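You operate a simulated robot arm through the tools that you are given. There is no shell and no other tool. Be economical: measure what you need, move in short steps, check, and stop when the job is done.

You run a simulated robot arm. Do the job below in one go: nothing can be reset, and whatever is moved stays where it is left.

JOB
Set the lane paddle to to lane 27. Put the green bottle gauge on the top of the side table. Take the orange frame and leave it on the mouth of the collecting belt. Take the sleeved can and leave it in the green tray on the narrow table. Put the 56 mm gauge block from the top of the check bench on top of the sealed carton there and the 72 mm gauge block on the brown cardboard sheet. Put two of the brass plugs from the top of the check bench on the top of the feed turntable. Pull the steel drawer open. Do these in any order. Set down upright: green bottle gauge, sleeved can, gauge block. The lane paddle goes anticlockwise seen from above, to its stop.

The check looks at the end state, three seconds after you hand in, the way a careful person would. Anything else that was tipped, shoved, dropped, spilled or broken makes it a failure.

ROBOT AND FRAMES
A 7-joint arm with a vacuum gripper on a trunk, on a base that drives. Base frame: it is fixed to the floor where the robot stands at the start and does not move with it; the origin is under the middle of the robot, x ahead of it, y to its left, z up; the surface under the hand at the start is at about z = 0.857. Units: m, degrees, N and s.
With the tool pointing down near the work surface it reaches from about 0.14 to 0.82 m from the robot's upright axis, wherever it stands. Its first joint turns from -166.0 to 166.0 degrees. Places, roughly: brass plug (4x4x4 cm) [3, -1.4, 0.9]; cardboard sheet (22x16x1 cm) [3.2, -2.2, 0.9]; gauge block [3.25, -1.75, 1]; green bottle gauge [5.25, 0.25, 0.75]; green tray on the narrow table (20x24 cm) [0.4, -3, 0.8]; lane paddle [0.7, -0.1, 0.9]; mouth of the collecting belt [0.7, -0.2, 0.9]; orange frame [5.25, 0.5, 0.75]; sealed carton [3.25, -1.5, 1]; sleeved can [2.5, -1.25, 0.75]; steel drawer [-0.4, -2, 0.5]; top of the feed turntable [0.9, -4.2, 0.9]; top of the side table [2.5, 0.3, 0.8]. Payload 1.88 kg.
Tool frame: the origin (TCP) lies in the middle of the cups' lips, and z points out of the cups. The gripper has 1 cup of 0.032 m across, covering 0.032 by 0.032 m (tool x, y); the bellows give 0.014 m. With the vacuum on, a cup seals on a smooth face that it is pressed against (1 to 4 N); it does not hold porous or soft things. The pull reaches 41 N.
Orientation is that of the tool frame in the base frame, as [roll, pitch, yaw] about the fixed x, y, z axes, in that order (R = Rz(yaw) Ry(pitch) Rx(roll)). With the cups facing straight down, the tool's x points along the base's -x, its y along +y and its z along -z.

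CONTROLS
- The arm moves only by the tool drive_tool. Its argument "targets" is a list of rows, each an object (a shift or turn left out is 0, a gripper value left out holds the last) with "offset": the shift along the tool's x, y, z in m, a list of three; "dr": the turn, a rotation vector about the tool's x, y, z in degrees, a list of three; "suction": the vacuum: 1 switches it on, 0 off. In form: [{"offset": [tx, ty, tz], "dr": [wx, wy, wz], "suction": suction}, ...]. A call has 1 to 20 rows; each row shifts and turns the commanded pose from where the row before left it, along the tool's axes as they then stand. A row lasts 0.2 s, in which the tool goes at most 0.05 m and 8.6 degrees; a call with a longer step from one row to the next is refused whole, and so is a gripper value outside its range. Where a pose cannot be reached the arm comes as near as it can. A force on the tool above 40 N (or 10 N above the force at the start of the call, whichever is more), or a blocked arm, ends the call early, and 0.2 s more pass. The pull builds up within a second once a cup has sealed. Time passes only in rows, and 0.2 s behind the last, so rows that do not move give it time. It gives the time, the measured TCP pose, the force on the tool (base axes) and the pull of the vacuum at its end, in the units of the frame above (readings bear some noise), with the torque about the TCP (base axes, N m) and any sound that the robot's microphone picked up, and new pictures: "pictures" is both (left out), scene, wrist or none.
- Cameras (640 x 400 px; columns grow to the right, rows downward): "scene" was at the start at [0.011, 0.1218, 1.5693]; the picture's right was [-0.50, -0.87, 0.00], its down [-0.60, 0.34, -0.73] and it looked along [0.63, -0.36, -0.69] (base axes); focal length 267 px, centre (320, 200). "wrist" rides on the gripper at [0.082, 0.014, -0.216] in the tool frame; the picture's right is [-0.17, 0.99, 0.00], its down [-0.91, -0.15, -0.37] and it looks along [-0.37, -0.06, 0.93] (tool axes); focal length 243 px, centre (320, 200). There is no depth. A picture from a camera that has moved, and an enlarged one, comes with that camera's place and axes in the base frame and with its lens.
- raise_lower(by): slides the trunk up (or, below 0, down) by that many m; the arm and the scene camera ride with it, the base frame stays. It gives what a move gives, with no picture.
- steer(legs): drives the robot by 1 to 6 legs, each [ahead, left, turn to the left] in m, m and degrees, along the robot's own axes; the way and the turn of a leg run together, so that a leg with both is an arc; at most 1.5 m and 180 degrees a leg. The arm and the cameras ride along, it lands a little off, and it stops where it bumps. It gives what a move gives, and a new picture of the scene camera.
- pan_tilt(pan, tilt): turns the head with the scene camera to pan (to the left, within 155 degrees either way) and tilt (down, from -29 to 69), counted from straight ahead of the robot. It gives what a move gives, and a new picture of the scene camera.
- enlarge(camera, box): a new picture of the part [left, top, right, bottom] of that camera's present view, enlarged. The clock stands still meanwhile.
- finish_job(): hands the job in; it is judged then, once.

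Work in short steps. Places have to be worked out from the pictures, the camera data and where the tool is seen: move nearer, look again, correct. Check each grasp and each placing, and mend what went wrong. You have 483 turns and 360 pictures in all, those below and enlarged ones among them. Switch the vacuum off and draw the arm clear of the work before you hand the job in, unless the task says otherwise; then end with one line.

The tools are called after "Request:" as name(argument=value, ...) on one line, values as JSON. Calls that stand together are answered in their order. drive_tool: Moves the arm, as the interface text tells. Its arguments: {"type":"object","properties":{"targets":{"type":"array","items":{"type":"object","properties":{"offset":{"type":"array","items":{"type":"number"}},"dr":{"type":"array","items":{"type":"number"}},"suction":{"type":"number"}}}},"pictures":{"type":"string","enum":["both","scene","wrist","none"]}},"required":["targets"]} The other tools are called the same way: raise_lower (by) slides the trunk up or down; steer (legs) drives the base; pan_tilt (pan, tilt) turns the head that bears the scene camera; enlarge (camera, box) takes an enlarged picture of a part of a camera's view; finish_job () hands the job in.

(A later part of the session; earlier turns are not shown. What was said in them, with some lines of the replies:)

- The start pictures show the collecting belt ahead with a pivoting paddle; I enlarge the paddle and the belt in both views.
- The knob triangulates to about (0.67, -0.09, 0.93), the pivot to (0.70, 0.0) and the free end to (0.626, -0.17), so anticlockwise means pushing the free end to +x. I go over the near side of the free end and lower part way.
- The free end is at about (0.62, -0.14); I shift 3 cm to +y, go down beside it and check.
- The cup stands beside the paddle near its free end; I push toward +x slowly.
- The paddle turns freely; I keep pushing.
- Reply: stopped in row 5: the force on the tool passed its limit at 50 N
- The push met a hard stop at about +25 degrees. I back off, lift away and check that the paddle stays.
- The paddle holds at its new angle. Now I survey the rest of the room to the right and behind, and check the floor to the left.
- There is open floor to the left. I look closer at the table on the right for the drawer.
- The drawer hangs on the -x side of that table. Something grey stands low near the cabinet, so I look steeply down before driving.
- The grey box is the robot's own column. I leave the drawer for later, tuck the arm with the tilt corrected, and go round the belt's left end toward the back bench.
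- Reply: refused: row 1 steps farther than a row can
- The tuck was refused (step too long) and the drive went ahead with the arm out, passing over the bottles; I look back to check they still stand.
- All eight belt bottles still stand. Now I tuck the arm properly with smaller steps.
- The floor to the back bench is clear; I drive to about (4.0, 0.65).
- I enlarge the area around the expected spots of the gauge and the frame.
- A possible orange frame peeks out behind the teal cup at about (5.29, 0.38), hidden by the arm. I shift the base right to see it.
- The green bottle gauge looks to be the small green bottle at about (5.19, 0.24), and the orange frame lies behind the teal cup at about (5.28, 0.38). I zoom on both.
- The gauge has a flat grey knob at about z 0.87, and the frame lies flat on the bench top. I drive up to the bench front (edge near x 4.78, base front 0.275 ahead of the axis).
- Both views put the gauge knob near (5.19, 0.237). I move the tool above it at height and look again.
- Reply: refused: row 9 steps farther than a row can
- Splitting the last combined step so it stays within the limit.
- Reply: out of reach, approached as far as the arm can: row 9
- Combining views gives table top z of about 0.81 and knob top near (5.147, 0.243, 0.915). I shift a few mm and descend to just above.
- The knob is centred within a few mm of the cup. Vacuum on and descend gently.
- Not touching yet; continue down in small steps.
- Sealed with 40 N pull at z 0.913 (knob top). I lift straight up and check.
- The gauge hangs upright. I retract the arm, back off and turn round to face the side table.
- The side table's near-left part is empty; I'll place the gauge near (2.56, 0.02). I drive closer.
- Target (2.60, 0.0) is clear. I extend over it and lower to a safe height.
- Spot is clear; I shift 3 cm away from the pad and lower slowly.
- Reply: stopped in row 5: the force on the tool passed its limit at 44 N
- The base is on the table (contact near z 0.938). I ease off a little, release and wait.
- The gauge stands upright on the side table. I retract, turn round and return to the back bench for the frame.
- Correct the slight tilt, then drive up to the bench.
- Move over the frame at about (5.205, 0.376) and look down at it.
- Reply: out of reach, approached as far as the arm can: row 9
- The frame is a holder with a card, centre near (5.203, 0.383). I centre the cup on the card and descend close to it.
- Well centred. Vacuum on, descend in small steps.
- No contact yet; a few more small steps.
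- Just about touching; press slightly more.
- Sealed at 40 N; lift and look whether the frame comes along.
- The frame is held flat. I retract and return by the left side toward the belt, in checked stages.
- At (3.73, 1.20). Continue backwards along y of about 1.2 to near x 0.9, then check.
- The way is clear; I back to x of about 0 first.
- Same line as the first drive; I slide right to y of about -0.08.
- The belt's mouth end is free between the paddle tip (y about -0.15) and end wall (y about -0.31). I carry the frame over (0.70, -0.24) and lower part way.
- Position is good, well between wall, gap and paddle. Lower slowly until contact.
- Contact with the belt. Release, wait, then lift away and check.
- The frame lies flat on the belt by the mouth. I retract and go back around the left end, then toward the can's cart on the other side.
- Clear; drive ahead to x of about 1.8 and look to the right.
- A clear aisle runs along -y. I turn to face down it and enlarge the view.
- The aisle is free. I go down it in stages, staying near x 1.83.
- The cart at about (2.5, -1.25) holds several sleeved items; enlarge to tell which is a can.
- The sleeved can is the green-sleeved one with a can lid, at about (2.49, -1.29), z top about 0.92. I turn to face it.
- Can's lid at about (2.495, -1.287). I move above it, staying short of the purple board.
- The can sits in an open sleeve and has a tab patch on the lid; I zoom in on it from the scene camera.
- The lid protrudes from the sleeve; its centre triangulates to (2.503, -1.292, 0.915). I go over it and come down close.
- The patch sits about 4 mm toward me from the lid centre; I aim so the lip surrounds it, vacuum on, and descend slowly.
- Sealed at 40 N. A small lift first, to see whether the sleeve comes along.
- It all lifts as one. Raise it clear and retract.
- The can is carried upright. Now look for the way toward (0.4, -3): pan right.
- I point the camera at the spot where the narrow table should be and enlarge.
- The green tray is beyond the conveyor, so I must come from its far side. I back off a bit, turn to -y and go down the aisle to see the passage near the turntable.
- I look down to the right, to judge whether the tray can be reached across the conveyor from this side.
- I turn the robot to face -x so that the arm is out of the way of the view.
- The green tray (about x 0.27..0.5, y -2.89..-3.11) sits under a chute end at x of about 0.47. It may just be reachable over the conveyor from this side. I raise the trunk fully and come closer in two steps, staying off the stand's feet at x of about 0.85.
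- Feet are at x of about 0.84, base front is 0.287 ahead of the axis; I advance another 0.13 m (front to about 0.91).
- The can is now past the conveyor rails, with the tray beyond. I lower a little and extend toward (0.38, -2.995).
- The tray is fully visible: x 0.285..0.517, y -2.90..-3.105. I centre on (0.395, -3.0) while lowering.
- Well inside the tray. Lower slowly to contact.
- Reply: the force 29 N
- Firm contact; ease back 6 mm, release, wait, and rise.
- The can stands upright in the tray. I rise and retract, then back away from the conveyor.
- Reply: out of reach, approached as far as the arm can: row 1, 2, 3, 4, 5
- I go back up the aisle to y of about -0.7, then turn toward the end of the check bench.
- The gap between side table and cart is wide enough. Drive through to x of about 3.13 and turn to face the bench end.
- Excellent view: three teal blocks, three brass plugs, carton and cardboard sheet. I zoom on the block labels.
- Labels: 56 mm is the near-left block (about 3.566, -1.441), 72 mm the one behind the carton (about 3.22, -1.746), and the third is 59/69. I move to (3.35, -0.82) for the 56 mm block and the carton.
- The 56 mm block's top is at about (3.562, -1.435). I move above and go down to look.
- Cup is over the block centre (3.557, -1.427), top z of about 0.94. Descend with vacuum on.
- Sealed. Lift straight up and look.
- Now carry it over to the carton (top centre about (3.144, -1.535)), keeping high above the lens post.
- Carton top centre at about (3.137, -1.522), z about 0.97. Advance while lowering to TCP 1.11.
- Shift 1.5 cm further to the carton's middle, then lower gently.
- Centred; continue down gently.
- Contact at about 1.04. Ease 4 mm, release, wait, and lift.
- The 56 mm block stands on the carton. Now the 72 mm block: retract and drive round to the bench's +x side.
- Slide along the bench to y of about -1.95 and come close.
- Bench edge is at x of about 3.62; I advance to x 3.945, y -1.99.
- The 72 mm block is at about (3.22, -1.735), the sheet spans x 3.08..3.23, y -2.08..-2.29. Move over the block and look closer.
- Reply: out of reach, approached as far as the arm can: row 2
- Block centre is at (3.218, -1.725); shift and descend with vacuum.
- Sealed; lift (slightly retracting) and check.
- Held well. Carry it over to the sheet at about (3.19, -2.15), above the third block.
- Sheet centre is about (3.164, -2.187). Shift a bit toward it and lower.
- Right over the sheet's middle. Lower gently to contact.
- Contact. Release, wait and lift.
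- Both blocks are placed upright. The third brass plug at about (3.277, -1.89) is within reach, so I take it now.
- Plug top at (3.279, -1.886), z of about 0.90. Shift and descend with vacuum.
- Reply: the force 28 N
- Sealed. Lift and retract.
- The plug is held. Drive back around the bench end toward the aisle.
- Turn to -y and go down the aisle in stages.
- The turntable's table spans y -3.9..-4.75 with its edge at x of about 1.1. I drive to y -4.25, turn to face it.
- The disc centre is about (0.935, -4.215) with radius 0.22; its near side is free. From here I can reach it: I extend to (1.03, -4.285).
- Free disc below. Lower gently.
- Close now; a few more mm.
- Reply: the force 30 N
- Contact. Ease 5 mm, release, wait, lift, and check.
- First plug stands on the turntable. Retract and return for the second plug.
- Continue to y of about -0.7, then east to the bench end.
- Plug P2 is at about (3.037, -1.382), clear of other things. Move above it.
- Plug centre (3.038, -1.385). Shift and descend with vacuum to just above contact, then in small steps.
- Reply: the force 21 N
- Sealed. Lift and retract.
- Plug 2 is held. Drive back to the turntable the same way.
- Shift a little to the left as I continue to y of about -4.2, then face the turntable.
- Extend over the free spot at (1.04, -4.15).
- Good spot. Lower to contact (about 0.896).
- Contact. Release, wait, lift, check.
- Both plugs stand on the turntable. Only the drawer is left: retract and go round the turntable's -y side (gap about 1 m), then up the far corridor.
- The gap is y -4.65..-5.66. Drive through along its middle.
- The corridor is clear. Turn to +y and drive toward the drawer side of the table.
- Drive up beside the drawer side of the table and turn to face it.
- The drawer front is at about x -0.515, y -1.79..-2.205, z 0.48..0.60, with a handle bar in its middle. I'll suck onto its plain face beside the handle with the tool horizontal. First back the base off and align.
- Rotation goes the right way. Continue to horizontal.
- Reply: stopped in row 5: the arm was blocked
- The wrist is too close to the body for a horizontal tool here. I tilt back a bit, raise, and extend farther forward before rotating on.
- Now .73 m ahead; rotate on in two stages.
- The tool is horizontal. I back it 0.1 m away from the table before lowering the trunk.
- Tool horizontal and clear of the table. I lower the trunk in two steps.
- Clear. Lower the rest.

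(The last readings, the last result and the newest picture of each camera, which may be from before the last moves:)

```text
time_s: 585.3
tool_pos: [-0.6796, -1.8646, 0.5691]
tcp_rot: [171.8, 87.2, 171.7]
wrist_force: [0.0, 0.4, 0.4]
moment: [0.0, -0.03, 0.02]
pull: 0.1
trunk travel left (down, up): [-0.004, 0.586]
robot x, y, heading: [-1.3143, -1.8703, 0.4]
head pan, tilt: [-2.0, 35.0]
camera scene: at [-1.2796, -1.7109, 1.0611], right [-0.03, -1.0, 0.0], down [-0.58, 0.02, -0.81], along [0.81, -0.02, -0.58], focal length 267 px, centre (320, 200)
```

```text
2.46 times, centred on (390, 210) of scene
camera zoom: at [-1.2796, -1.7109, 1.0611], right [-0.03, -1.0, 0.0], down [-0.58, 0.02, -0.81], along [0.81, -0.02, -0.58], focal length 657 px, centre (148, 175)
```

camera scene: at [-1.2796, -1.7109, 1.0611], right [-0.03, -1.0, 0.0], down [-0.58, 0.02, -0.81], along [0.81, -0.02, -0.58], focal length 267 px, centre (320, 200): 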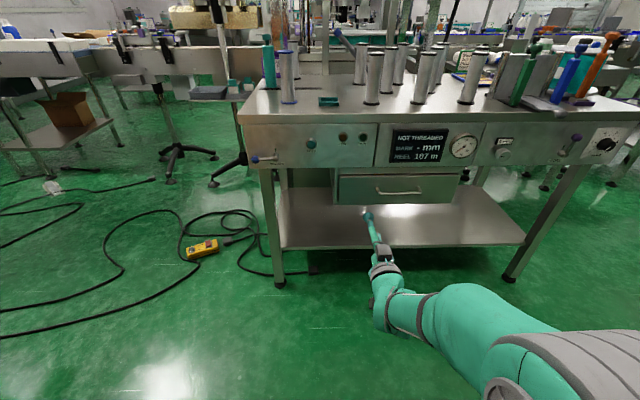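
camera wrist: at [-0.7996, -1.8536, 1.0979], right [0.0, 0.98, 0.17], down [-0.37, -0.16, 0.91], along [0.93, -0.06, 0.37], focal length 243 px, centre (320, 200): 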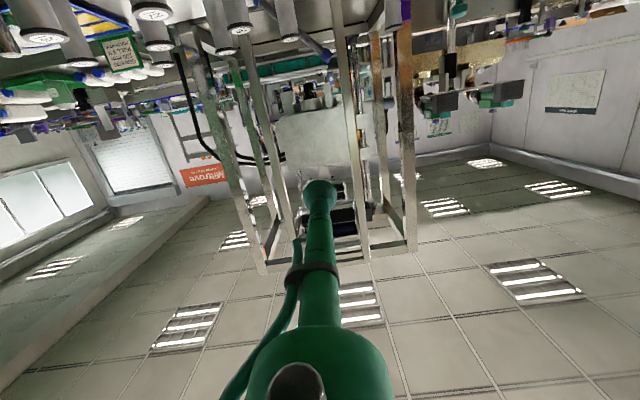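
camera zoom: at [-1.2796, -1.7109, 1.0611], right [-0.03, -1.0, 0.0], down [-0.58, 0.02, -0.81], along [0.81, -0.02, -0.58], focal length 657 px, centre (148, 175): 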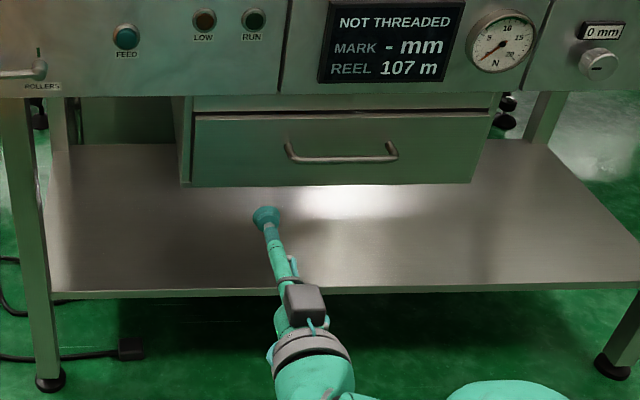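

The drawer's plain face spans y -1.79..-1.92 beside the handle and z 0.494..0.608. I advance with the tool levelled, to about x -0.56, y -1.857, z 0.55.

Request:
drive_tool(targets=[{"offset": [0, 0, 0.04]}, {"offset": [0, 0, 0.04], "dr": [0, -2.7, 0]}, {"offset": [0.015, 0.005, 0.03]}, {"offset": [0, 0, 0]}])

```text
time_s: 586.3
tool_pos: [-0.5756, -1.8586, 0.5806]
tcp_rot: [8.9, 87.2, 8.9]
wrist_force: [-0.1, 0.7, 1.2]
moment: [0.02, -0.04, 0.05]
pull: 0.0
trunk travel left (down, up): [-0.004, 0.586]
robot x, y, heading: [-1.3161, -1.8668, 0.4]
head pan, tilt: [-2.0, 35.0]
camera scene: at [-1.2897, -1.7105, 1.0607], right [-0.03, -1.0, 0.0], down [-0.57, 0.02, -0.82], along [0.82, -0.02, -0.57], focal length 267 px, centre (320, 200)
camera wrist: at [-0.7867, -1.8451, 0.4883], right [-0.01, 0.98, 0.17], down [-0.42, -0.16, 0.89], along [0.91, -0.06, 0.41], focal length 243 px, centre (320, 200)
```

scene: 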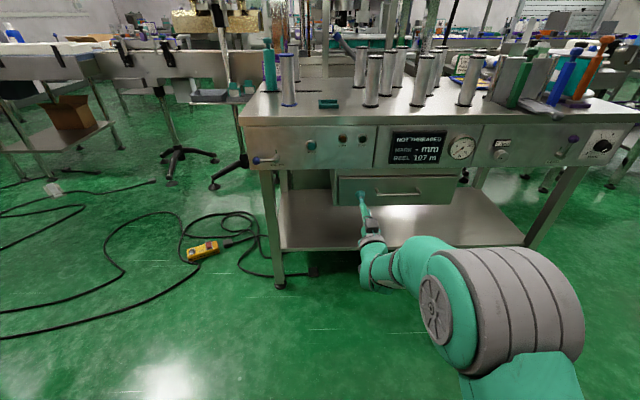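
wrist: 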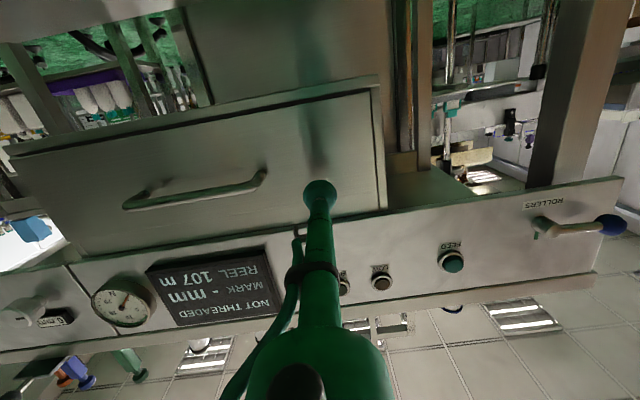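

Level the tool, lower 3 cm, then approach with vacuum on.

Request:
drive_tool(targets=[{"offset": [0.015, 0, 0], "dr": [0, 2.8, 0]}, {"offset": [0.015, 0, 0.01]}, {"offset": [0, 0, 0]}], pictures="wrist")

```text
time_s: 587.1
tool_pos: [-0.5641, -1.8561, 0.551]
tcp_rot: [109.4, 89.5, 109.5]
wrist_force: [-0.1, 0.5, -0.6]
moment: [-0.02, 0.01, -0.01]
pull: 0.1
trunk travel left (down, up): [-0.004, 0.586]
robot x, y, heading: [-1.3139, -1.8695, 0.6]
head pan, tilt: [-2.0, 35.0]
camera wrist: at [-0.7797, -1.8446, 0.4692], right [0.0, 0.98, 0.17], down [-0.37, -0.16, 0.91], along [0.93, -0.06, 0.37], focal length 243 px, centre (320, 200)
```

wrist: 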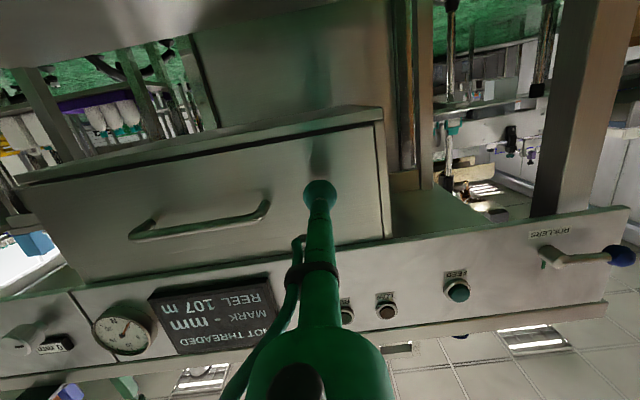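

Request:
drive_tool(targets=[{"offset": [0, 0, 0.015], "suction": 1}, {"offset": [0, 0, 0.01]}, {"offset": [0, 0, 0.006]}, {"offset": [0, 0, 0.005]}, {"offset": [0, 0, 0]}], pictures="none")

```text
time_s: 588.3
tool_pos: [-0.5284, -1.8578, 0.5533]
tcp_rot: [98.2, 89.5, 98.3]
wrist_force: [1.6, 0.1, 1.1]
moment: [0.06, -0.08, -0.07]
pull: 41.4
trunk travel left (down, up): [-0.004, 0.586]
robot x, y, heading: [-1.3128, -1.8695, 0.5]
head pan, tilt: [-2.0, 35.0]
```

Sealed on the drawer front. Pull slowly back.

Request:
drive_tool(targets=[{"offset": [0, 0, -0.008]}, {"offset": [0, 0, -0.01]}, {"offset": [0, 0, -0.012]}, {"offset": [0, 0, -0.012]}, {"offset": [0, 0, -0.012]}, {"offset": [0, 0, -0.012]}, {"offset": [0, 0, 0]}])

```text
time_s: 589.9
tool_pos: [-0.5945, -1.8581, 0.554]
tcp_rot: [94.7, 89.6, 94.9]
wrist_force: [0.3, 11.9, 6.3]
moment: [0.16, -0.01, -0.08]
pull: 41.3
trunk travel left (down, up): [-0.004, 0.586]
robot x, y, heading: [-1.3148, -1.8722, 0.5]
head pan, tilt: [-2.0, 35.0]
camera scene: at [-1.2902, -1.71, 1.0609], right [-0.03, -1.0, 0.0], down [-0.57, 0.01, -0.82], along [0.82, -0.02, -0.57], focal length 267 px, centre (320, 200)
camera wrist: at [-0.8097, -1.845, 0.471], right [0.0, 0.99, 0.17], down [-0.37, -0.16, 0.91], along [0.93, -0.06, 0.37], focal length 243 px, centre (320, 200)
```

scene: 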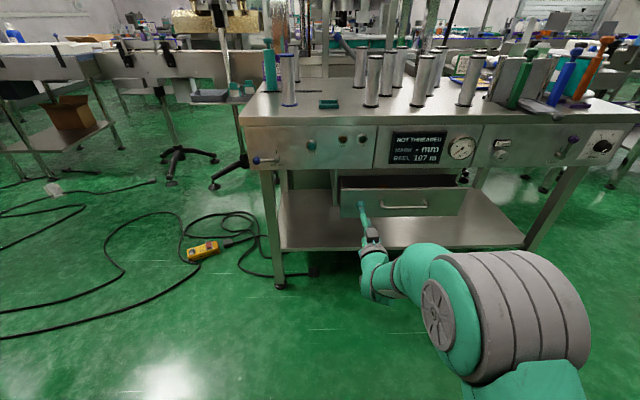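
wrist: 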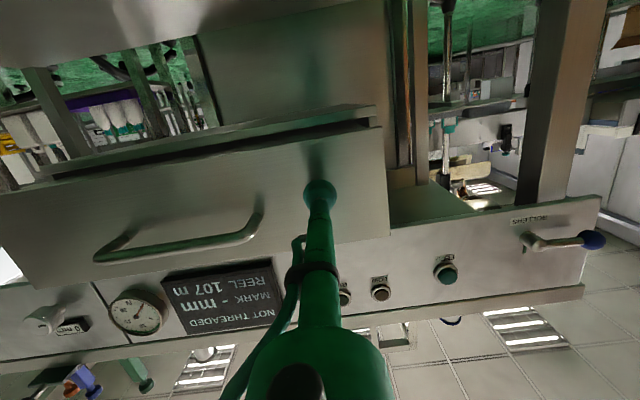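

The drawer follows. There is some side force, so I ease slightly to +y while pulling on.

Request:
drive_tool(targets=[{"offset": [0, 0.003, -0.01]}, {"offset": [0, 0, -0.012]}, {"offset": [0, 0, -0.012]}, {"offset": [0, 0, -0.012]}, {"offset": [0, 0, 0]}], pictures="scene")

Request:
pan_tilt(pan=150, tilt=40)

Request:
pan_tilt(pan=-150, tilt=40)

```text
time_s: 591.1
tool_pos: [-0.6398, -1.8574, 0.5531]
tcp_rot: [84.8, 89.6, 84.8]
wrist_force: [0.8, -2.2, 12.8]
moment: [-0.06, 0.03, -0.03]
pull: 40.4
trunk travel left (down, up): [-0.004, 0.586]
robot x, y, heading: [-1.3185, -1.8721, 0.6]
head pan, tilt: [-2.0, 35.0]
camera scene: at [-1.2904, -1.7107, 1.061], right [-0.03, -1.0, 0.0], down [-0.57, 0.02, -0.82], along [0.82, -0.02, -0.57], focal length 267 px, centre (320, 200)
```

scene: 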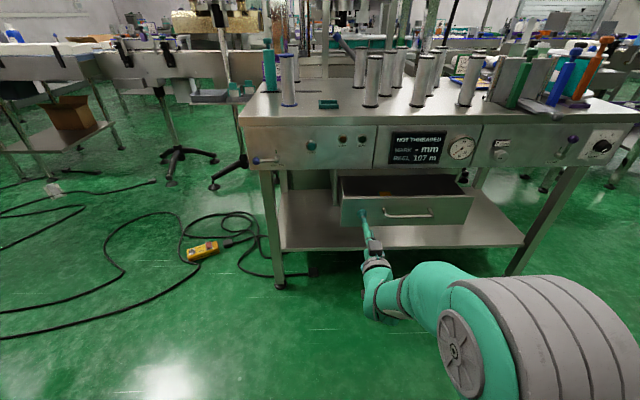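

```text
time_s: 593.5
tool_pos: [-0.6403, -1.8566, 0.552]
tcp_rot: [96.8, 89.5, 96.7]
wrist_force: [-0.3, -8.0, 14.8]
moment: [0.0, 0.05, -0.01]
pull: 40.5
trunk travel left (down, up): [-0.004, 0.586]
robot x, y, heading: [-1.3137, -1.8731, 0.4]
head pan, tilt: [150.0, 40.0]
camera scene: at [-1.4525, -1.6665, 1.0533], right [0.49, 0.87, 0.0], down [0.56, -0.32, -0.77], along [-0.67, 0.38, -0.64], focal length 267 px, centre (320, 200)
```

scene: 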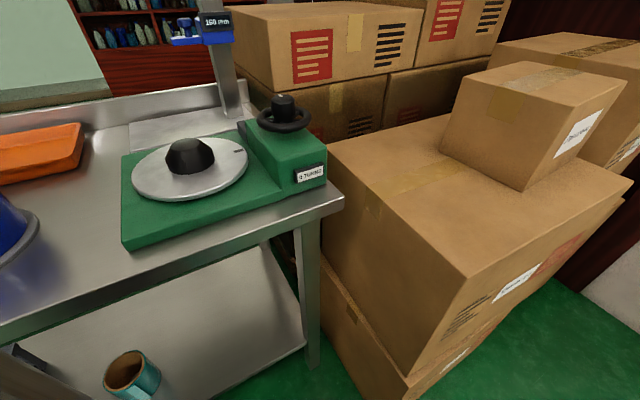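

```text
time_s: 597.6
tool_pos: [-0.6384, -1.858, 0.5516]
tcp_rot: [99.2, 89.7, 99.3]
wrist_force: [0.8, -5.9, 12.0]
moment: [0.01, 0.11, 0.05]
pull: 40.7
trunk travel left (down, up): [-0.004, 0.586]
robot x, y, heading: [-1.3169, -1.8697, 0.5]
head pan, tilt: [-150.0, 40.0]
camera scene: at [-1.4516, -1.7515, 1.0533], right [-0.51, 0.86, 0.0], down [0.55, 0.33, -0.77], along [-0.66, -0.39, -0.64], focal length 267 px, centre (320, 200)
```

scene: 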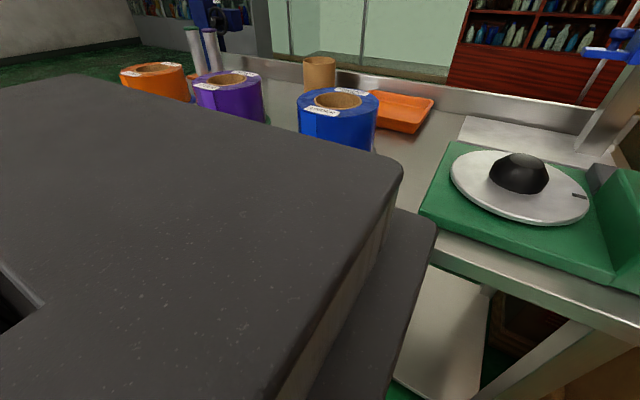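

Behind me the tape bench is close, so I must not back up; I use the arm only. Pull a little more.

Request:
drive_tool(targets=[{"offset": [0, -0.001, -0.012]}, {"offset": [0, 0, -0.012]}, {"offset": [0, 0, -0.012]}, {"offset": [0, 0, -0.01]}, {"offset": [0, 0, 0]}], pictures="none")

Request:
pan_tilt(pan=-2, tilt=40)

```text
time_s: 598.8
tool_pos: [-0.6811, -1.8573, 0.5483]
tcp_rot: [150.8, 89.2, 150.8]
wrist_force: [0.2, -3.7, 17.8]
moment: [0.0, -0.01, 0.05]
pull: 40.6
trunk travel left (down, up): [-0.004, 0.586]
robot x, y, heading: [-1.318, -1.8705, 0.5]
head pan, tilt: [-150.0, 40.0]
```

```text
time_s: 601.1
tool_pos: [-0.6809, -1.8562, 0.5471]
tcp_rot: [147.7, 89.2, 147.8]
wrist_force: [-0.5, 0.6, 15.4]
moment: [-0.05, 0.08, 0.03]
pull: 40.7
trunk travel left (down, up): [-0.004, 0.586]
robot x, y, heading: [-1.3117, -1.8692, 0.3]
head pan, tilt: [-2.0, 40.0]
camera scene: at [-1.286, -1.7105, 1.0529], right [-0.03, -1.0, 0.0], down [-0.65, 0.02, -0.76], along [0.76, -0.02, -0.65], focal length 267 px, centre (320, 200)
```

scene: 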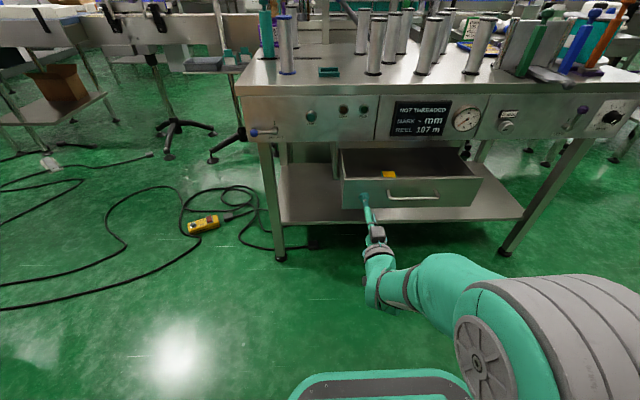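

The drawer is 15 cm open, and the horizontal tool is at its inner limit. I release here, and will then pull from inside the drawer front with the tool pointing down.

Request:
drive_tool(targets=[{"offset": [0, 0, 0], "suction": 0}, {"offset": [0, 0, 0]}, {"offset": [0, 0, 0]}, {"offset": [0, 0, 0]}, {"offset": [0, 0, -0.01]}, {"offset": [0, 0, -0.01]}, {"offset": [0, 0, 0]}], pictures="scene")

```text
time_s: 602.9
tool_pos: [-0.7035, -1.8611, 0.5162]
tcp_rot: [176.2, 86.0, 175.8]
wrist_force: [-0.3, 0.7, 0.5]
moment: [0.02, 0.06, 0.0]
pull: 0.1
trunk travel left (down, up): [-0.004, 0.586]
robot x, y, heading: [-1.315, -1.8697, 0.3]
head pan, tilt: [-2.0, 40.0]
stopped in row 7: the arm was blocked; the commanded pose is now the measured one
camera scene: at [-1.2843, -1.711, 1.0526], right [-0.03, -1.0, 0.0], down [-0.65, 0.02, -0.76], along [0.76, -0.02, -0.65], focal length 267 px, centre (320, 200)
```

scene: 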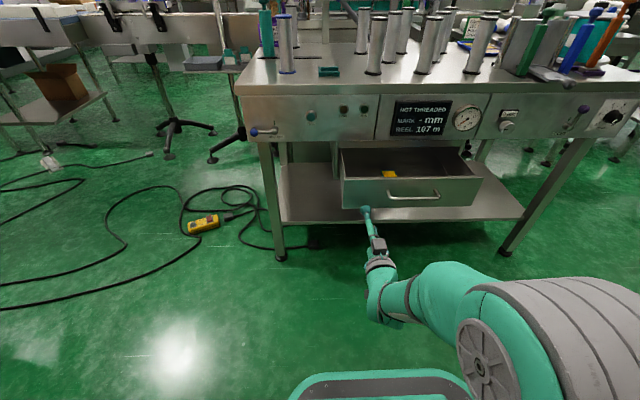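

Detached. Raise the trunk back up with the tool still in front of the drawer.

Request:
raise_lower(by=0.15)

Request:
raise_lower(by=0.43)

Request:
drive_tool(targets=[{"offset": [0, 0, 0.04]}, {"offset": [-0.02, 0, 0.04]}, {"offset": [-0.02, 0, 0.04]}, {"offset": [0, 0, 0]}], pictures="scene")

```text
time_s: 604.6
tool_pos: [-0.7015, -1.8596, 0.6722]
tcp_rot: [175.9, 86.8, 175.5]
wrist_force: [-0.1, -0.4, -0.1]
moment: [-0.01, -0.02, 0.02]
pull: 0.0
trunk travel left (down, up): [-0.154, 0.436]
robot x, y, heading: [-1.3152, -1.8717, 0.3]
head pan, tilt: [-2.0, 40.0]
```

```text
refused: 0.43 is not a number from -0.4 to 0.4
```

```text
time_s: 605.6
tool_pos: [-0.5819, -1.8601, 0.7128]
tcp_rot: [174.6, 87.3, 174.4]
wrist_force: [-0.4, 0.0, -0.3]
moment: [-0.01, 0.01, 0.0]
pull: 0.0
trunk travel left (down, up): [-0.154, 0.436]
robot x, y, heading: [-1.3158, -1.8712, 0.6]
head pan, tilt: [-2.0, 40.0]
camera scene: at [-1.2928, -1.7104, 1.2035], right [-0.03, -1.0, 0.0], down [-0.64, 0.02, -0.77], along [0.77, -0.02, -0.64], focal length 267 px, centre (320, 200)
```

scene: 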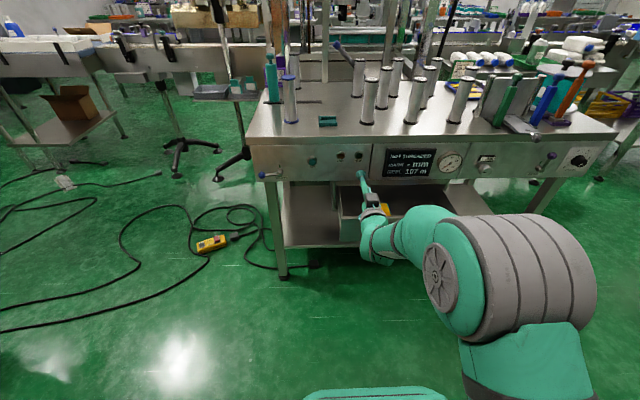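

The second raise was refused, and the tool went toward the panel but without touching (no force). I draw back first.

Request:
drive_tool(targets=[{"offset": [0, 0, -0.03]}, {"offset": [0, 0, -0.03]}, {"offset": [0, 0, -0.03]}, {"offset": [0, 0, 0]}], pictures="none")

```text
time_s: 606.6
tool_pos: [-0.6705, -1.8577, 0.7132]
tcp_rot: [175.1, 87.0, 174.9]
wrist_force: [-0.2, -0.6, -0.5]
moment: [-0.02, -0.02, 0.0]
pull: 0.2
trunk travel left (down, up): [-0.154, 0.436]
robot x, y, heading: [-1.3164, -1.8697, 0.3]
head pan, tilt: [-2.0, 40.0]
```

Now raise the trunk by 0.4.

Request:
raise_lower(by=0.4)

```text
time_s: 610.5
tool_pos: [-0.6733, -1.858, 1.1176]
tcp_rot: [174.2, 87.3, 174.0]
wrist_force: [-0.6, 1.0, 0.2]
moment: [0.0, -0.01, 0.02]
pull: 0.0
trunk travel left (down, up): [-0.554, 0.036]
robot x, y, heading: [-1.3176, -1.8715, 0.9]
head pan, tilt: [-2.0, 40.0]
```

Move forward and up a little, then rotate the tool back to pointing down.

Request:
drive_tool(targets=[{"offset": [-0.02, 0, 0.03]}, {"offset": [-0.02, 0, 0.03]}, {"offset": [-0.02, 0, 0.03]}, {"offset": [0, 0, 0], "dr": [0, 8.2, 0]}, {"offset": [0, 0, 0], "dr": [0, 8.2, 0]}, {"offset": [0, 0, 0], "dr": [0, 8.2, 0]}, {"offset": [0, 0, 0], "dr": [0, 8.2, 0]}, {"offset": [0, 0, 0], "dr": [0, 8.2, 0]}, {"offset": [0, 0, 0], "dr": [0, 8.2, 0]}, {"offset": [0, 0, 0], "dr": [0, 8.2, 0]}, {"offset": [0, 0, 0], "dr": [0, 8.2, 0]}, {"offset": [0, 0, 0], "dr": [0, 8.2, 0]}, {"offset": [0, 0, 0], "dr": [0, 8.2, 0]}, {"offset": [0, 0, 0], "dr": [0, 5.1, 0]}, {"offset": [0, 0, 0]}])

```text
time_s: 613.7
tool_pos: [-0.5781, -1.859, 1.1729]
tcp_rot: [179.8, 0.2, 179.8]
wrist_force: [0.4, -0.1, -0.5]
moment: [0.01, -0.02, 0.03]
pull: 0.1
out of reach, approached as far as the arm can: row 7
trunk travel left (down, up): [-0.554, 0.036]
robot x, y, heading: [-1.3165, -1.8726, 0.5]
head pan, tilt: [-2.0, 40.0]
camera scene: at [-1.2926, -1.7104, 1.6033], right [-0.03, -1.0, 0.0], down [-0.64, 0.02, -0.77], along [0.77, -0.02, -0.64], focal length 267 px, centre (320, 200)
camera wrist: at [-0.6613, -1.8464, 1.3887], right [0.17, 0.99, 0.01], down [0.91, -0.16, 0.38], along [0.37, -0.06, -0.93], focal length 243 px, centre (320, 200)
```

scene: 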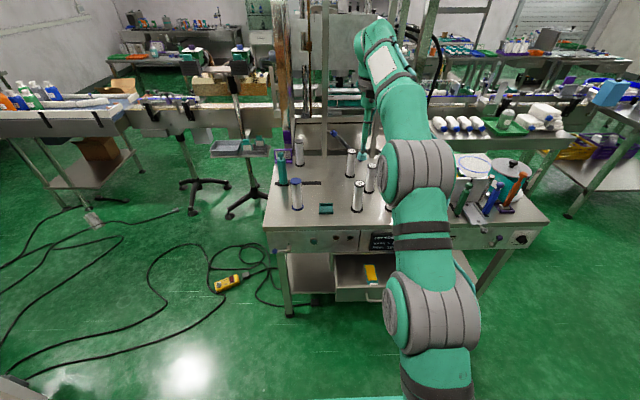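
wrist: 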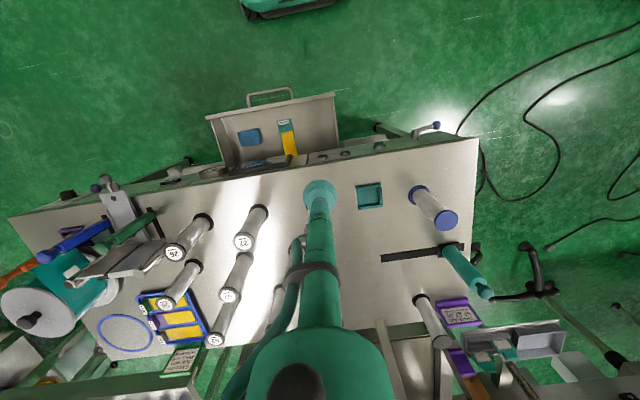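

The drawer shows open, holding flat cards. With the tool straight down the wrist would come near the table edge, so I tilt it ~33° (upper part toward me), centre it over the opening and lower.

Request:
drive_tool(targets=[{"offset": [0, 0, 0], "dr": [0, -8.2, 0]}, {"offset": [0, 0, 0], "dr": [0, -8.2, 0]}, {"offset": [0, 0, 0], "dr": [0, -8.2, 0]}, {"offset": [0, 0, 0], "dr": [0, -8.2, 0]}, {"offset": [0.028, 0, -0.018]}, {"offset": [0, 0, 0]}], pictures="wrist")

```text
time_s: 615.1
tool_pos: [-0.6137, -1.8587, 1.1741]
tcp_rot: [179.6, 33.0, 179.6]
wrist_force: [-0.9, -0.2, 1.3]
moment: [-0.03, -0.03, 0.01]
pull: 0.2
trunk travel left (down, up): [-0.554, 0.036]
robot x, y, heading: [-1.3135, -1.8709, 0.5]
head pan, tilt: [-2.0, 40.0]
camera wrist: at [-0.7999, -1.8451, 1.3101], right [0.14, 0.98, 0.1], down [0.56, -0.16, 0.81], along [0.81, -0.06, -0.58], focal length 243 px, centre (320, 200)
```

wrist: 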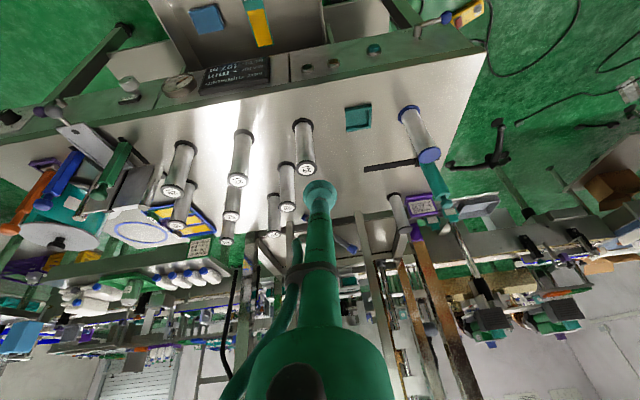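

Shift 8 mm back for clearance and lower the trunk 0.4.

Request:
drive_tool(targets=[{"offset": [0.0067, 0, -0.0044]}, {"offset": [0, 0, 0]}], pictures="none")

Request:
raise_lower(by=-0.25)

Request:
pan_tilt(pan=0, tilt=45)

Request:
enlarge(camera="wrist", box=[0, 0, 640, 400])

```text
time_s: 615.7
tool_pos: [-0.6225, -1.8584, 1.1738]
tcp_rot: [179.6, 33.0, 179.6]
wrist_force: [0.5, -0.5, 0.5]
moment: [-0.02, -0.01, 0.02]
pull: 0.1
trunk travel left (down, up): [-0.554, 0.036]
robot x, y, heading: [-1.3164, -1.8703, 0.8]
head pan, tilt: [-2.0, 40.0]
```

```text
time_s: 618.2
tool_pos: [-0.6225, -1.8577, 0.9244]
tcp_rot: [179.7, 33.1, 179.6]
wrist_force: [-0.7, 0.1, -0.3]
moment: [0.04, 0.0, 0.03]
pull: 0.1
trunk travel left (down, up): [-0.304, 0.286]
robot x, y, heading: [-1.3141, -1.8681, 0.3]
head pan, tilt: [-2.0, 40.0]
```

```text
time_s: 618.9
tool_pos: [-0.6219, -1.8585, 0.9243]
tcp_rot: [179.7, 33.0, 179.5]
wrist_force: [-0.2, 0.0, -1.1]
moment: [0.02, 0.0, -0.02]
pull: 0.2
trunk travel left (down, up): [-0.304, 0.286]
robot x, y, heading: [-1.3158, -1.8719, 0.2]
head pan, tilt: [0.0, 45.0]
camera scene: at [-1.2964, -1.7075, 1.3461], right [0.01, -1.0, 0.0], down [-0.71, -0.01, -0.71], along [0.71, 0.01, -0.71], focal length 267 px, centre (320, 200)
```

scene: 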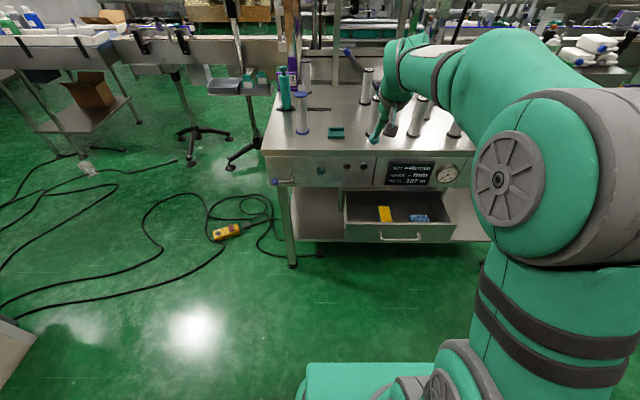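

```text
1.00 times, centred on (320, 200) of wrist (not enlarged: the box is as wide or as high as the picture)
camera zoom: at [-0.808, -1.8452, 1.0599], right [0.14, 0.99, 0.1], down [0.56, -0.16, 0.81], along [0.81, -0.06, -0.58], focal length 243 px, centre (320, 200)
```

zoom: 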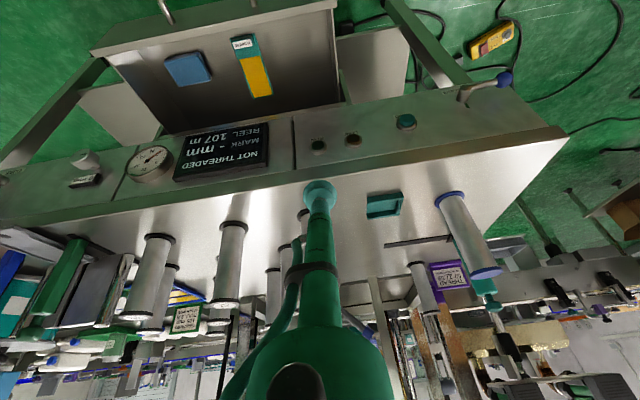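

The table edge works out at x -0.567, so there is about 4 cm clearance. Lower further.

Request:
raise_lower(by=-0.25)

Request:
pan_tilt(pan=-2, tilt=42)

Request:
enlarge(camera="wrist", box=[0, 0, 640, 400])

```text
time_s: 621.5
tool_pos: [-0.6215, -1.8571, 0.675]
tcp_rot: [179.7, 32.9, 179.7]
wrist_force: [0.6, -0.1, 0.1]
moment: [0.01, 0.0, -0.02]
pull: 0.0
trunk travel left (down, up): [-0.054, 0.536]
robot x, y, heading: [-1.3174, -1.8697, 0.5]
head pan, tilt: [0.0, 45.0]
```

```text
time_s: 622.1
tool_pos: [-0.6212, -1.8582, 0.6742]
tcp_rot: [179.8, 33.0, 179.5]
wrist_force: [-0.4, 0.3, 0.2]
moment: [0.02, 0.01, 0.02]
pull: 0.0
trunk travel left (down, up): [-0.054, 0.536]
robot x, y, heading: [-1.3168, -1.8747, 0.7]
head pan, tilt: [-2.0, 42.0]
camera scene: at [-1.2942, -1.7104, 1.1004], right [-0.03, -1.0, 0.0], down [-0.67, 0.02, -0.74], along [0.74, -0.02, -0.67], focal length 267 px, centre (320, 200)
```

scene: 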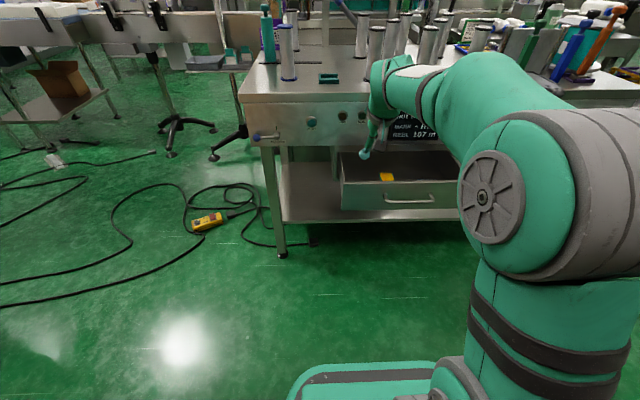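

```text
1.00 times, centred on (320, 200) of wrist (not enlarged: the box is as wide or as high as the picture)
camera zoom: at [-0.808, -1.8452, 0.8099], right [0.14, 0.99, 0.1], down [0.56, -0.16, 0.81], along [0.81, -0.06, -0.58], focal length 243 px, centre (320, 200)
```

zoom: 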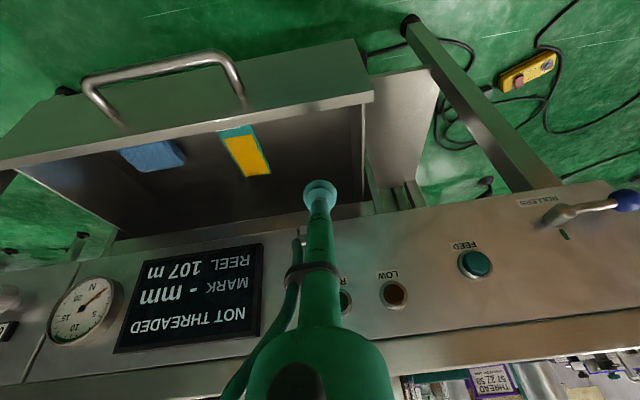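

The cup hovers inside the opening. Lower 0.1 m straight down into the drawer.

Request:
drive_tool(targets=[{"offset": [0.0136, 0, 0.021]}, {"offset": [0.0136, 0, 0.021]}, {"offset": [0.0136, 0, 0.021]}, {"offset": [0.0136, 0, 0.021]}, {"offset": [0, 0, 0]}])

```text
time_s: 623.3
tool_pos: [-0.6234, -1.8568, 0.5735]
tcp_rot: [179.7, 33.0, 179.6]
wrist_force: [0.0, 0.2, 0.5]
moment: [0.03, -0.01, -0.03]
pull: 0.1
trunk travel left (down, up): [-0.054, 0.536]
robot x, y, heading: [-1.3175, -1.8728, 0.6]
head pan, tilt: [-2.0, 42.0]
camera scene: at [-1.2942, -1.7104, 1.1004], right [-0.03, -1.0, 0.0], down [-0.67, 0.02, -0.74], along [0.74, -0.02, -0.67], focal length 267 px, centre (320, 200)
camera wrist: at [-0.8091, -1.8446, 0.7099], right [0.14, 0.99, 0.1], down [0.56, -0.16, 0.81], along [0.81, -0.06, -0.58], focal length 243 px, centre (320, 200)
```

scene: 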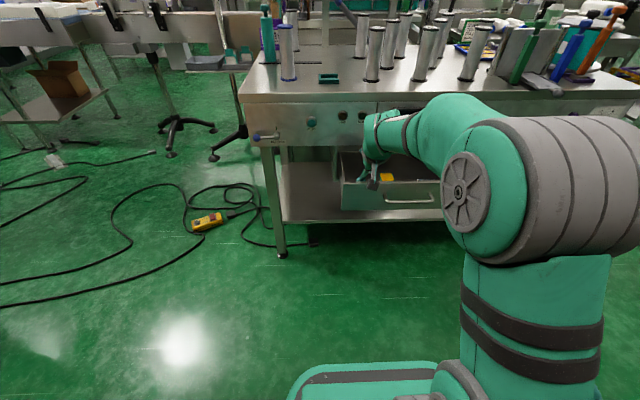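
wrist: 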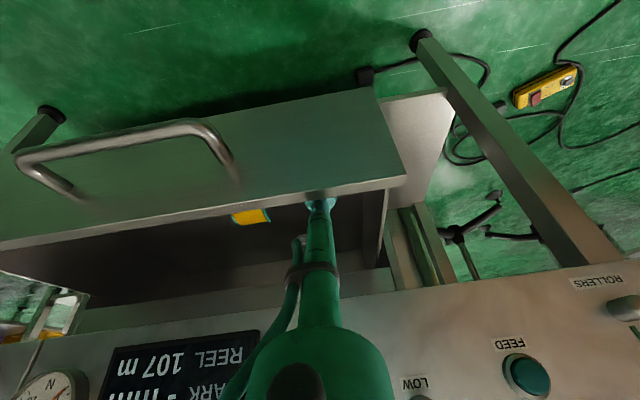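

The cup is behind the drawer front. Pull toward -x slowly.

Request:
drive_tool(targets=[{"offset": [0.0126, 0, -0.0082]}, {"offset": [0.0126, 0, -0.0082]}, {"offset": [0.0126, 0, -0.0082]}, {"offset": [0.0126, 0, -0.0082]}, {"offset": [0.0126, 0, -0.0082]}, {"offset": [0.0126, 0, -0.0082]}, {"offset": [0.0126, 0, -0.0082]}, {"offset": [0, 0, 0]}])

```text
time_s: 625.1
tool_pos: [-0.7275, -1.8571, 0.5738]
tcp_rot: [179.7, 33.0, 179.7]
wrist_force: [0.8, -0.3, -0.3]
moment: [0.0, 0.0, 0.01]
pull: 0.0
trunk travel left (down, up): [-0.054, 0.536]
robot x, y, heading: [-1.3137, -1.8712, 0.5]
head pan, tilt: [-2.0, 42.0]
camera scene: at [-1.2942, -1.7104, 1.1004], right [-0.03, -1.0, 0.0], down [-0.67, 0.02, -0.74], along [0.74, -0.02, -0.67], focal length 267 px, centre (320, 200)
camera wrist: at [-0.914, -1.8449, 0.71], right [0.14, 0.99, 0.1], down [0.56, -0.16, 0.81], along [0.81, -0.06, -0.58], focal length 243 px, centre (320, 200)
```

scene: 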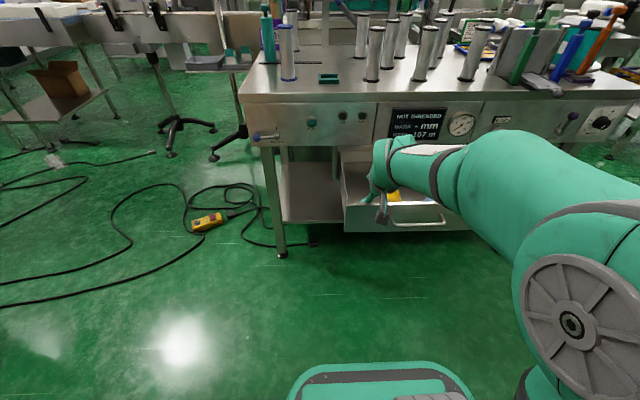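
wrist: 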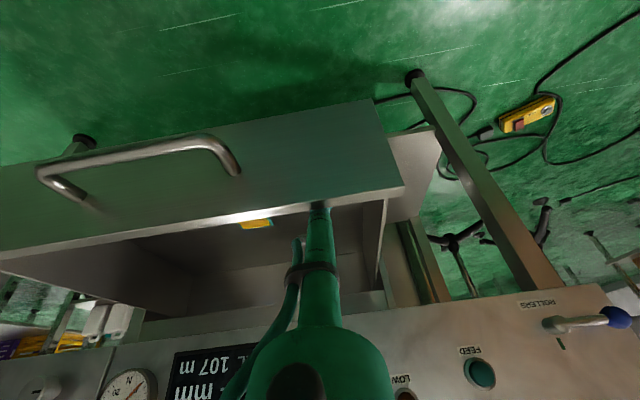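

It follows easily. Keep pulling.

Request:
drive_tool(targets=[{"offset": [0.0126, 0, -0.0082]}, {"offset": [0.0126, 0, -0.0082]}, {"offset": [0.0126, 0, -0.0082]}, {"offset": [0.0126, 0, -0.0082]}, {"offset": [0.0126, 0, -0.0082]}, {"offset": [0.0126, 0, -0.0082]}, {"offset": [0, 0, 0]}])

```text
time_s: 625.7
tool_pos: [-0.7453, -1.8567, 0.5863]
tcp_rot: [179.9, 34.5, 180.0]
wrist_force: [2.0, -0.2, 1.0]
moment: [0.01, 0.09, 0.03]
pull: 0.1
trunk travel left (down, up): [-0.054, 0.536]
robot x, y, heading: [-1.3136, -1.8737, 0.6]
head pan, tilt: [-2.0, 42.0]
stopped in row 2: the force on the tool passed its limit at 56 N (the readings are from after the stop); the commanded pose is now the measured one
camera scene: at [-1.2933, -1.7104, 1.1004], right [-0.03, -1.0, 0.0], down [-0.67, 0.02, -0.74], along [0.74, -0.02, -0.67], focal length 267 px, centre (320, 200)
camera wrist: at [-0.9341, -1.8453, 0.7157], right [0.14, 0.99, 0.1], down [0.54, -0.15, 0.83], along [0.83, -0.06, -0.56], focal length 243 px, centre (320, 200)
```

scene: 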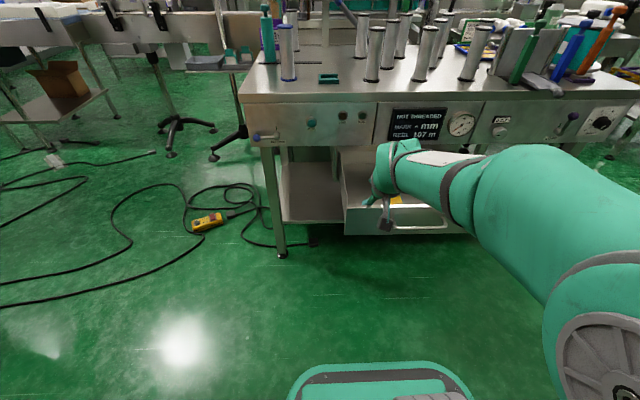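
wrist: 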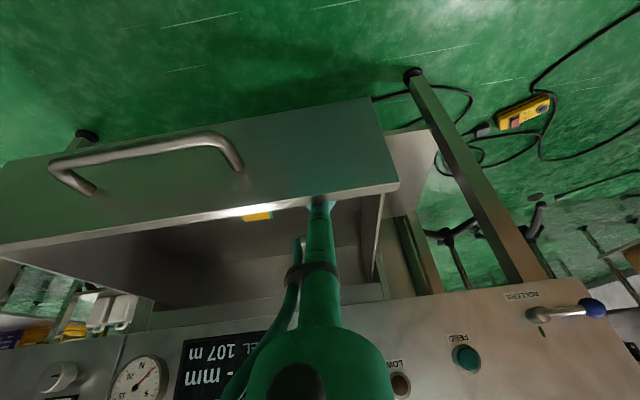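

The drawer hit its stop (about 24 cm open). I move the cup forward off the front, then up and out.

Request:
drive_tool(targets=[{"offset": [-0.0126, 0, 0.0082]}, {"offset": [-0.005, 0, 0.003]}, {"offset": [-0.022, 0, -0.034]}, {"offset": [-0.022, 0, -0.034]}, {"offset": [-0.022, 0, -0.034]}, {"offset": [0, 0, 0]}])

```text
time_s: 627.1
tool_pos: [-0.7283, -1.8554, 0.7048]
tcp_rot: [180.0, 34.5, -180.0]
wrist_force: [0.3, -0.2, 0.1]
moment: [-0.02, -0.02, 0.02]
pull: 0.1
trunk travel left (down, up): [-0.054, 0.536]
robot x, y, heading: [-1.3149, -1.8742, 0.6]
head pan, tilt: [-2.0, 42.0]
camera scene: at [-1.2935, -1.7104, 1.1004], right [-0.03, -1.0, 0.0], down [-0.67, 0.02, -0.74], along [0.74, -0.02, -0.67], focal length 267 px, centre (320, 200)
camera wrist: at [-0.9177, -1.8435, 0.8373], right [0.14, 0.99, 0.1], down [0.54, -0.15, 0.83], along [0.83, -0.06, -0.56], focal length 243 px, centre (320, 200)
```

scene: 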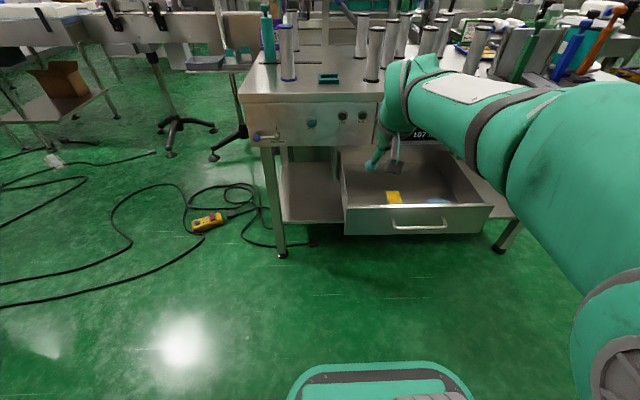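
wrist: 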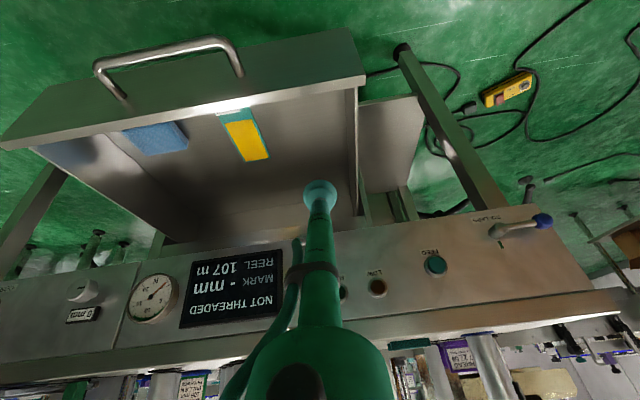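

The drawer is wide open. Raise the trunk to bring the arm clear.

Request:
raise_lower(by=0.4)

Request:
pan_tilt(pan=20, tilt=25)

Request:
enlarge(camera="scene", box=[160, 110, 400, 260])

```text
time_s: 630.9
tool_pos: [-0.7289, -1.8568, 1.1052]
tcp_rot: [179.9, 34.4, -179.9]
wrist_force: [-0.1, -0.2, -0.4]
moment: [-0.02, 0.0, 0.02]
pull: 0.0
trunk travel left (down, up): [-0.454, 0.136]
robot x, y, heading: [-1.3146, -1.8736, 0.3]
head pan, tilt: [-2.0, 42.0]
```

```text
time_s: 631.8
tool_pos: [-0.7286, -1.856, 1.1059]
tcp_rot: [179.9, 34.4, 180.0]
wrist_force: [0.7, 0.4, 0.0]
moment: [-0.01, -0.01, -0.01]
pull: 0.0
trunk travel left (down, up): [-0.454, 0.136]
robot x, y, heading: [-1.3153, -1.8696, 0.3]
head pan, tilt: [20.0, 25.0]
camera scene: at [-1.2907, -1.676, 1.5266], right [0.35, -0.94, 0.0], down [-0.4, -0.15, -0.91], along [0.85, 0.32, -0.42], focal length 267 px, centre (320, 200)
```

scene: 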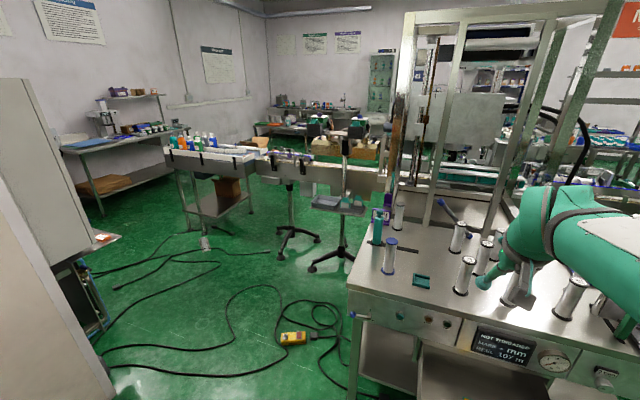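

```text
2.67 times, centred on (280, 185) of scene
camera zoom: at [-1.2907, -1.676, 1.5266], right [0.35, -0.94, 0.0], down [-0.4, -0.15, -0.91], along [0.85, 0.32, -0.42], focal length 712 px, centre (427, 240)
```

zoom: 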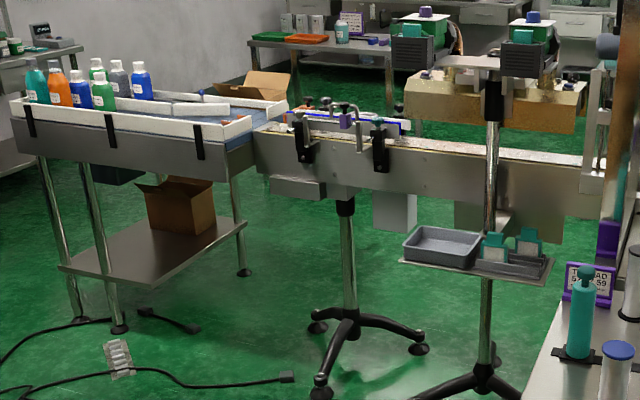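

All tasks are verified: vacuum is off, and the arm hangs clear of the table in front of the open drawer. Handing in.

Request:
finish_job()

```text
The job is handed in.
```

All seven tasks are done and the job is handed in: lane paddle at its stop, gauge, frame, can, both gauge blocks and two brass plugs placed, and the steel drawer pulled open to its stop.
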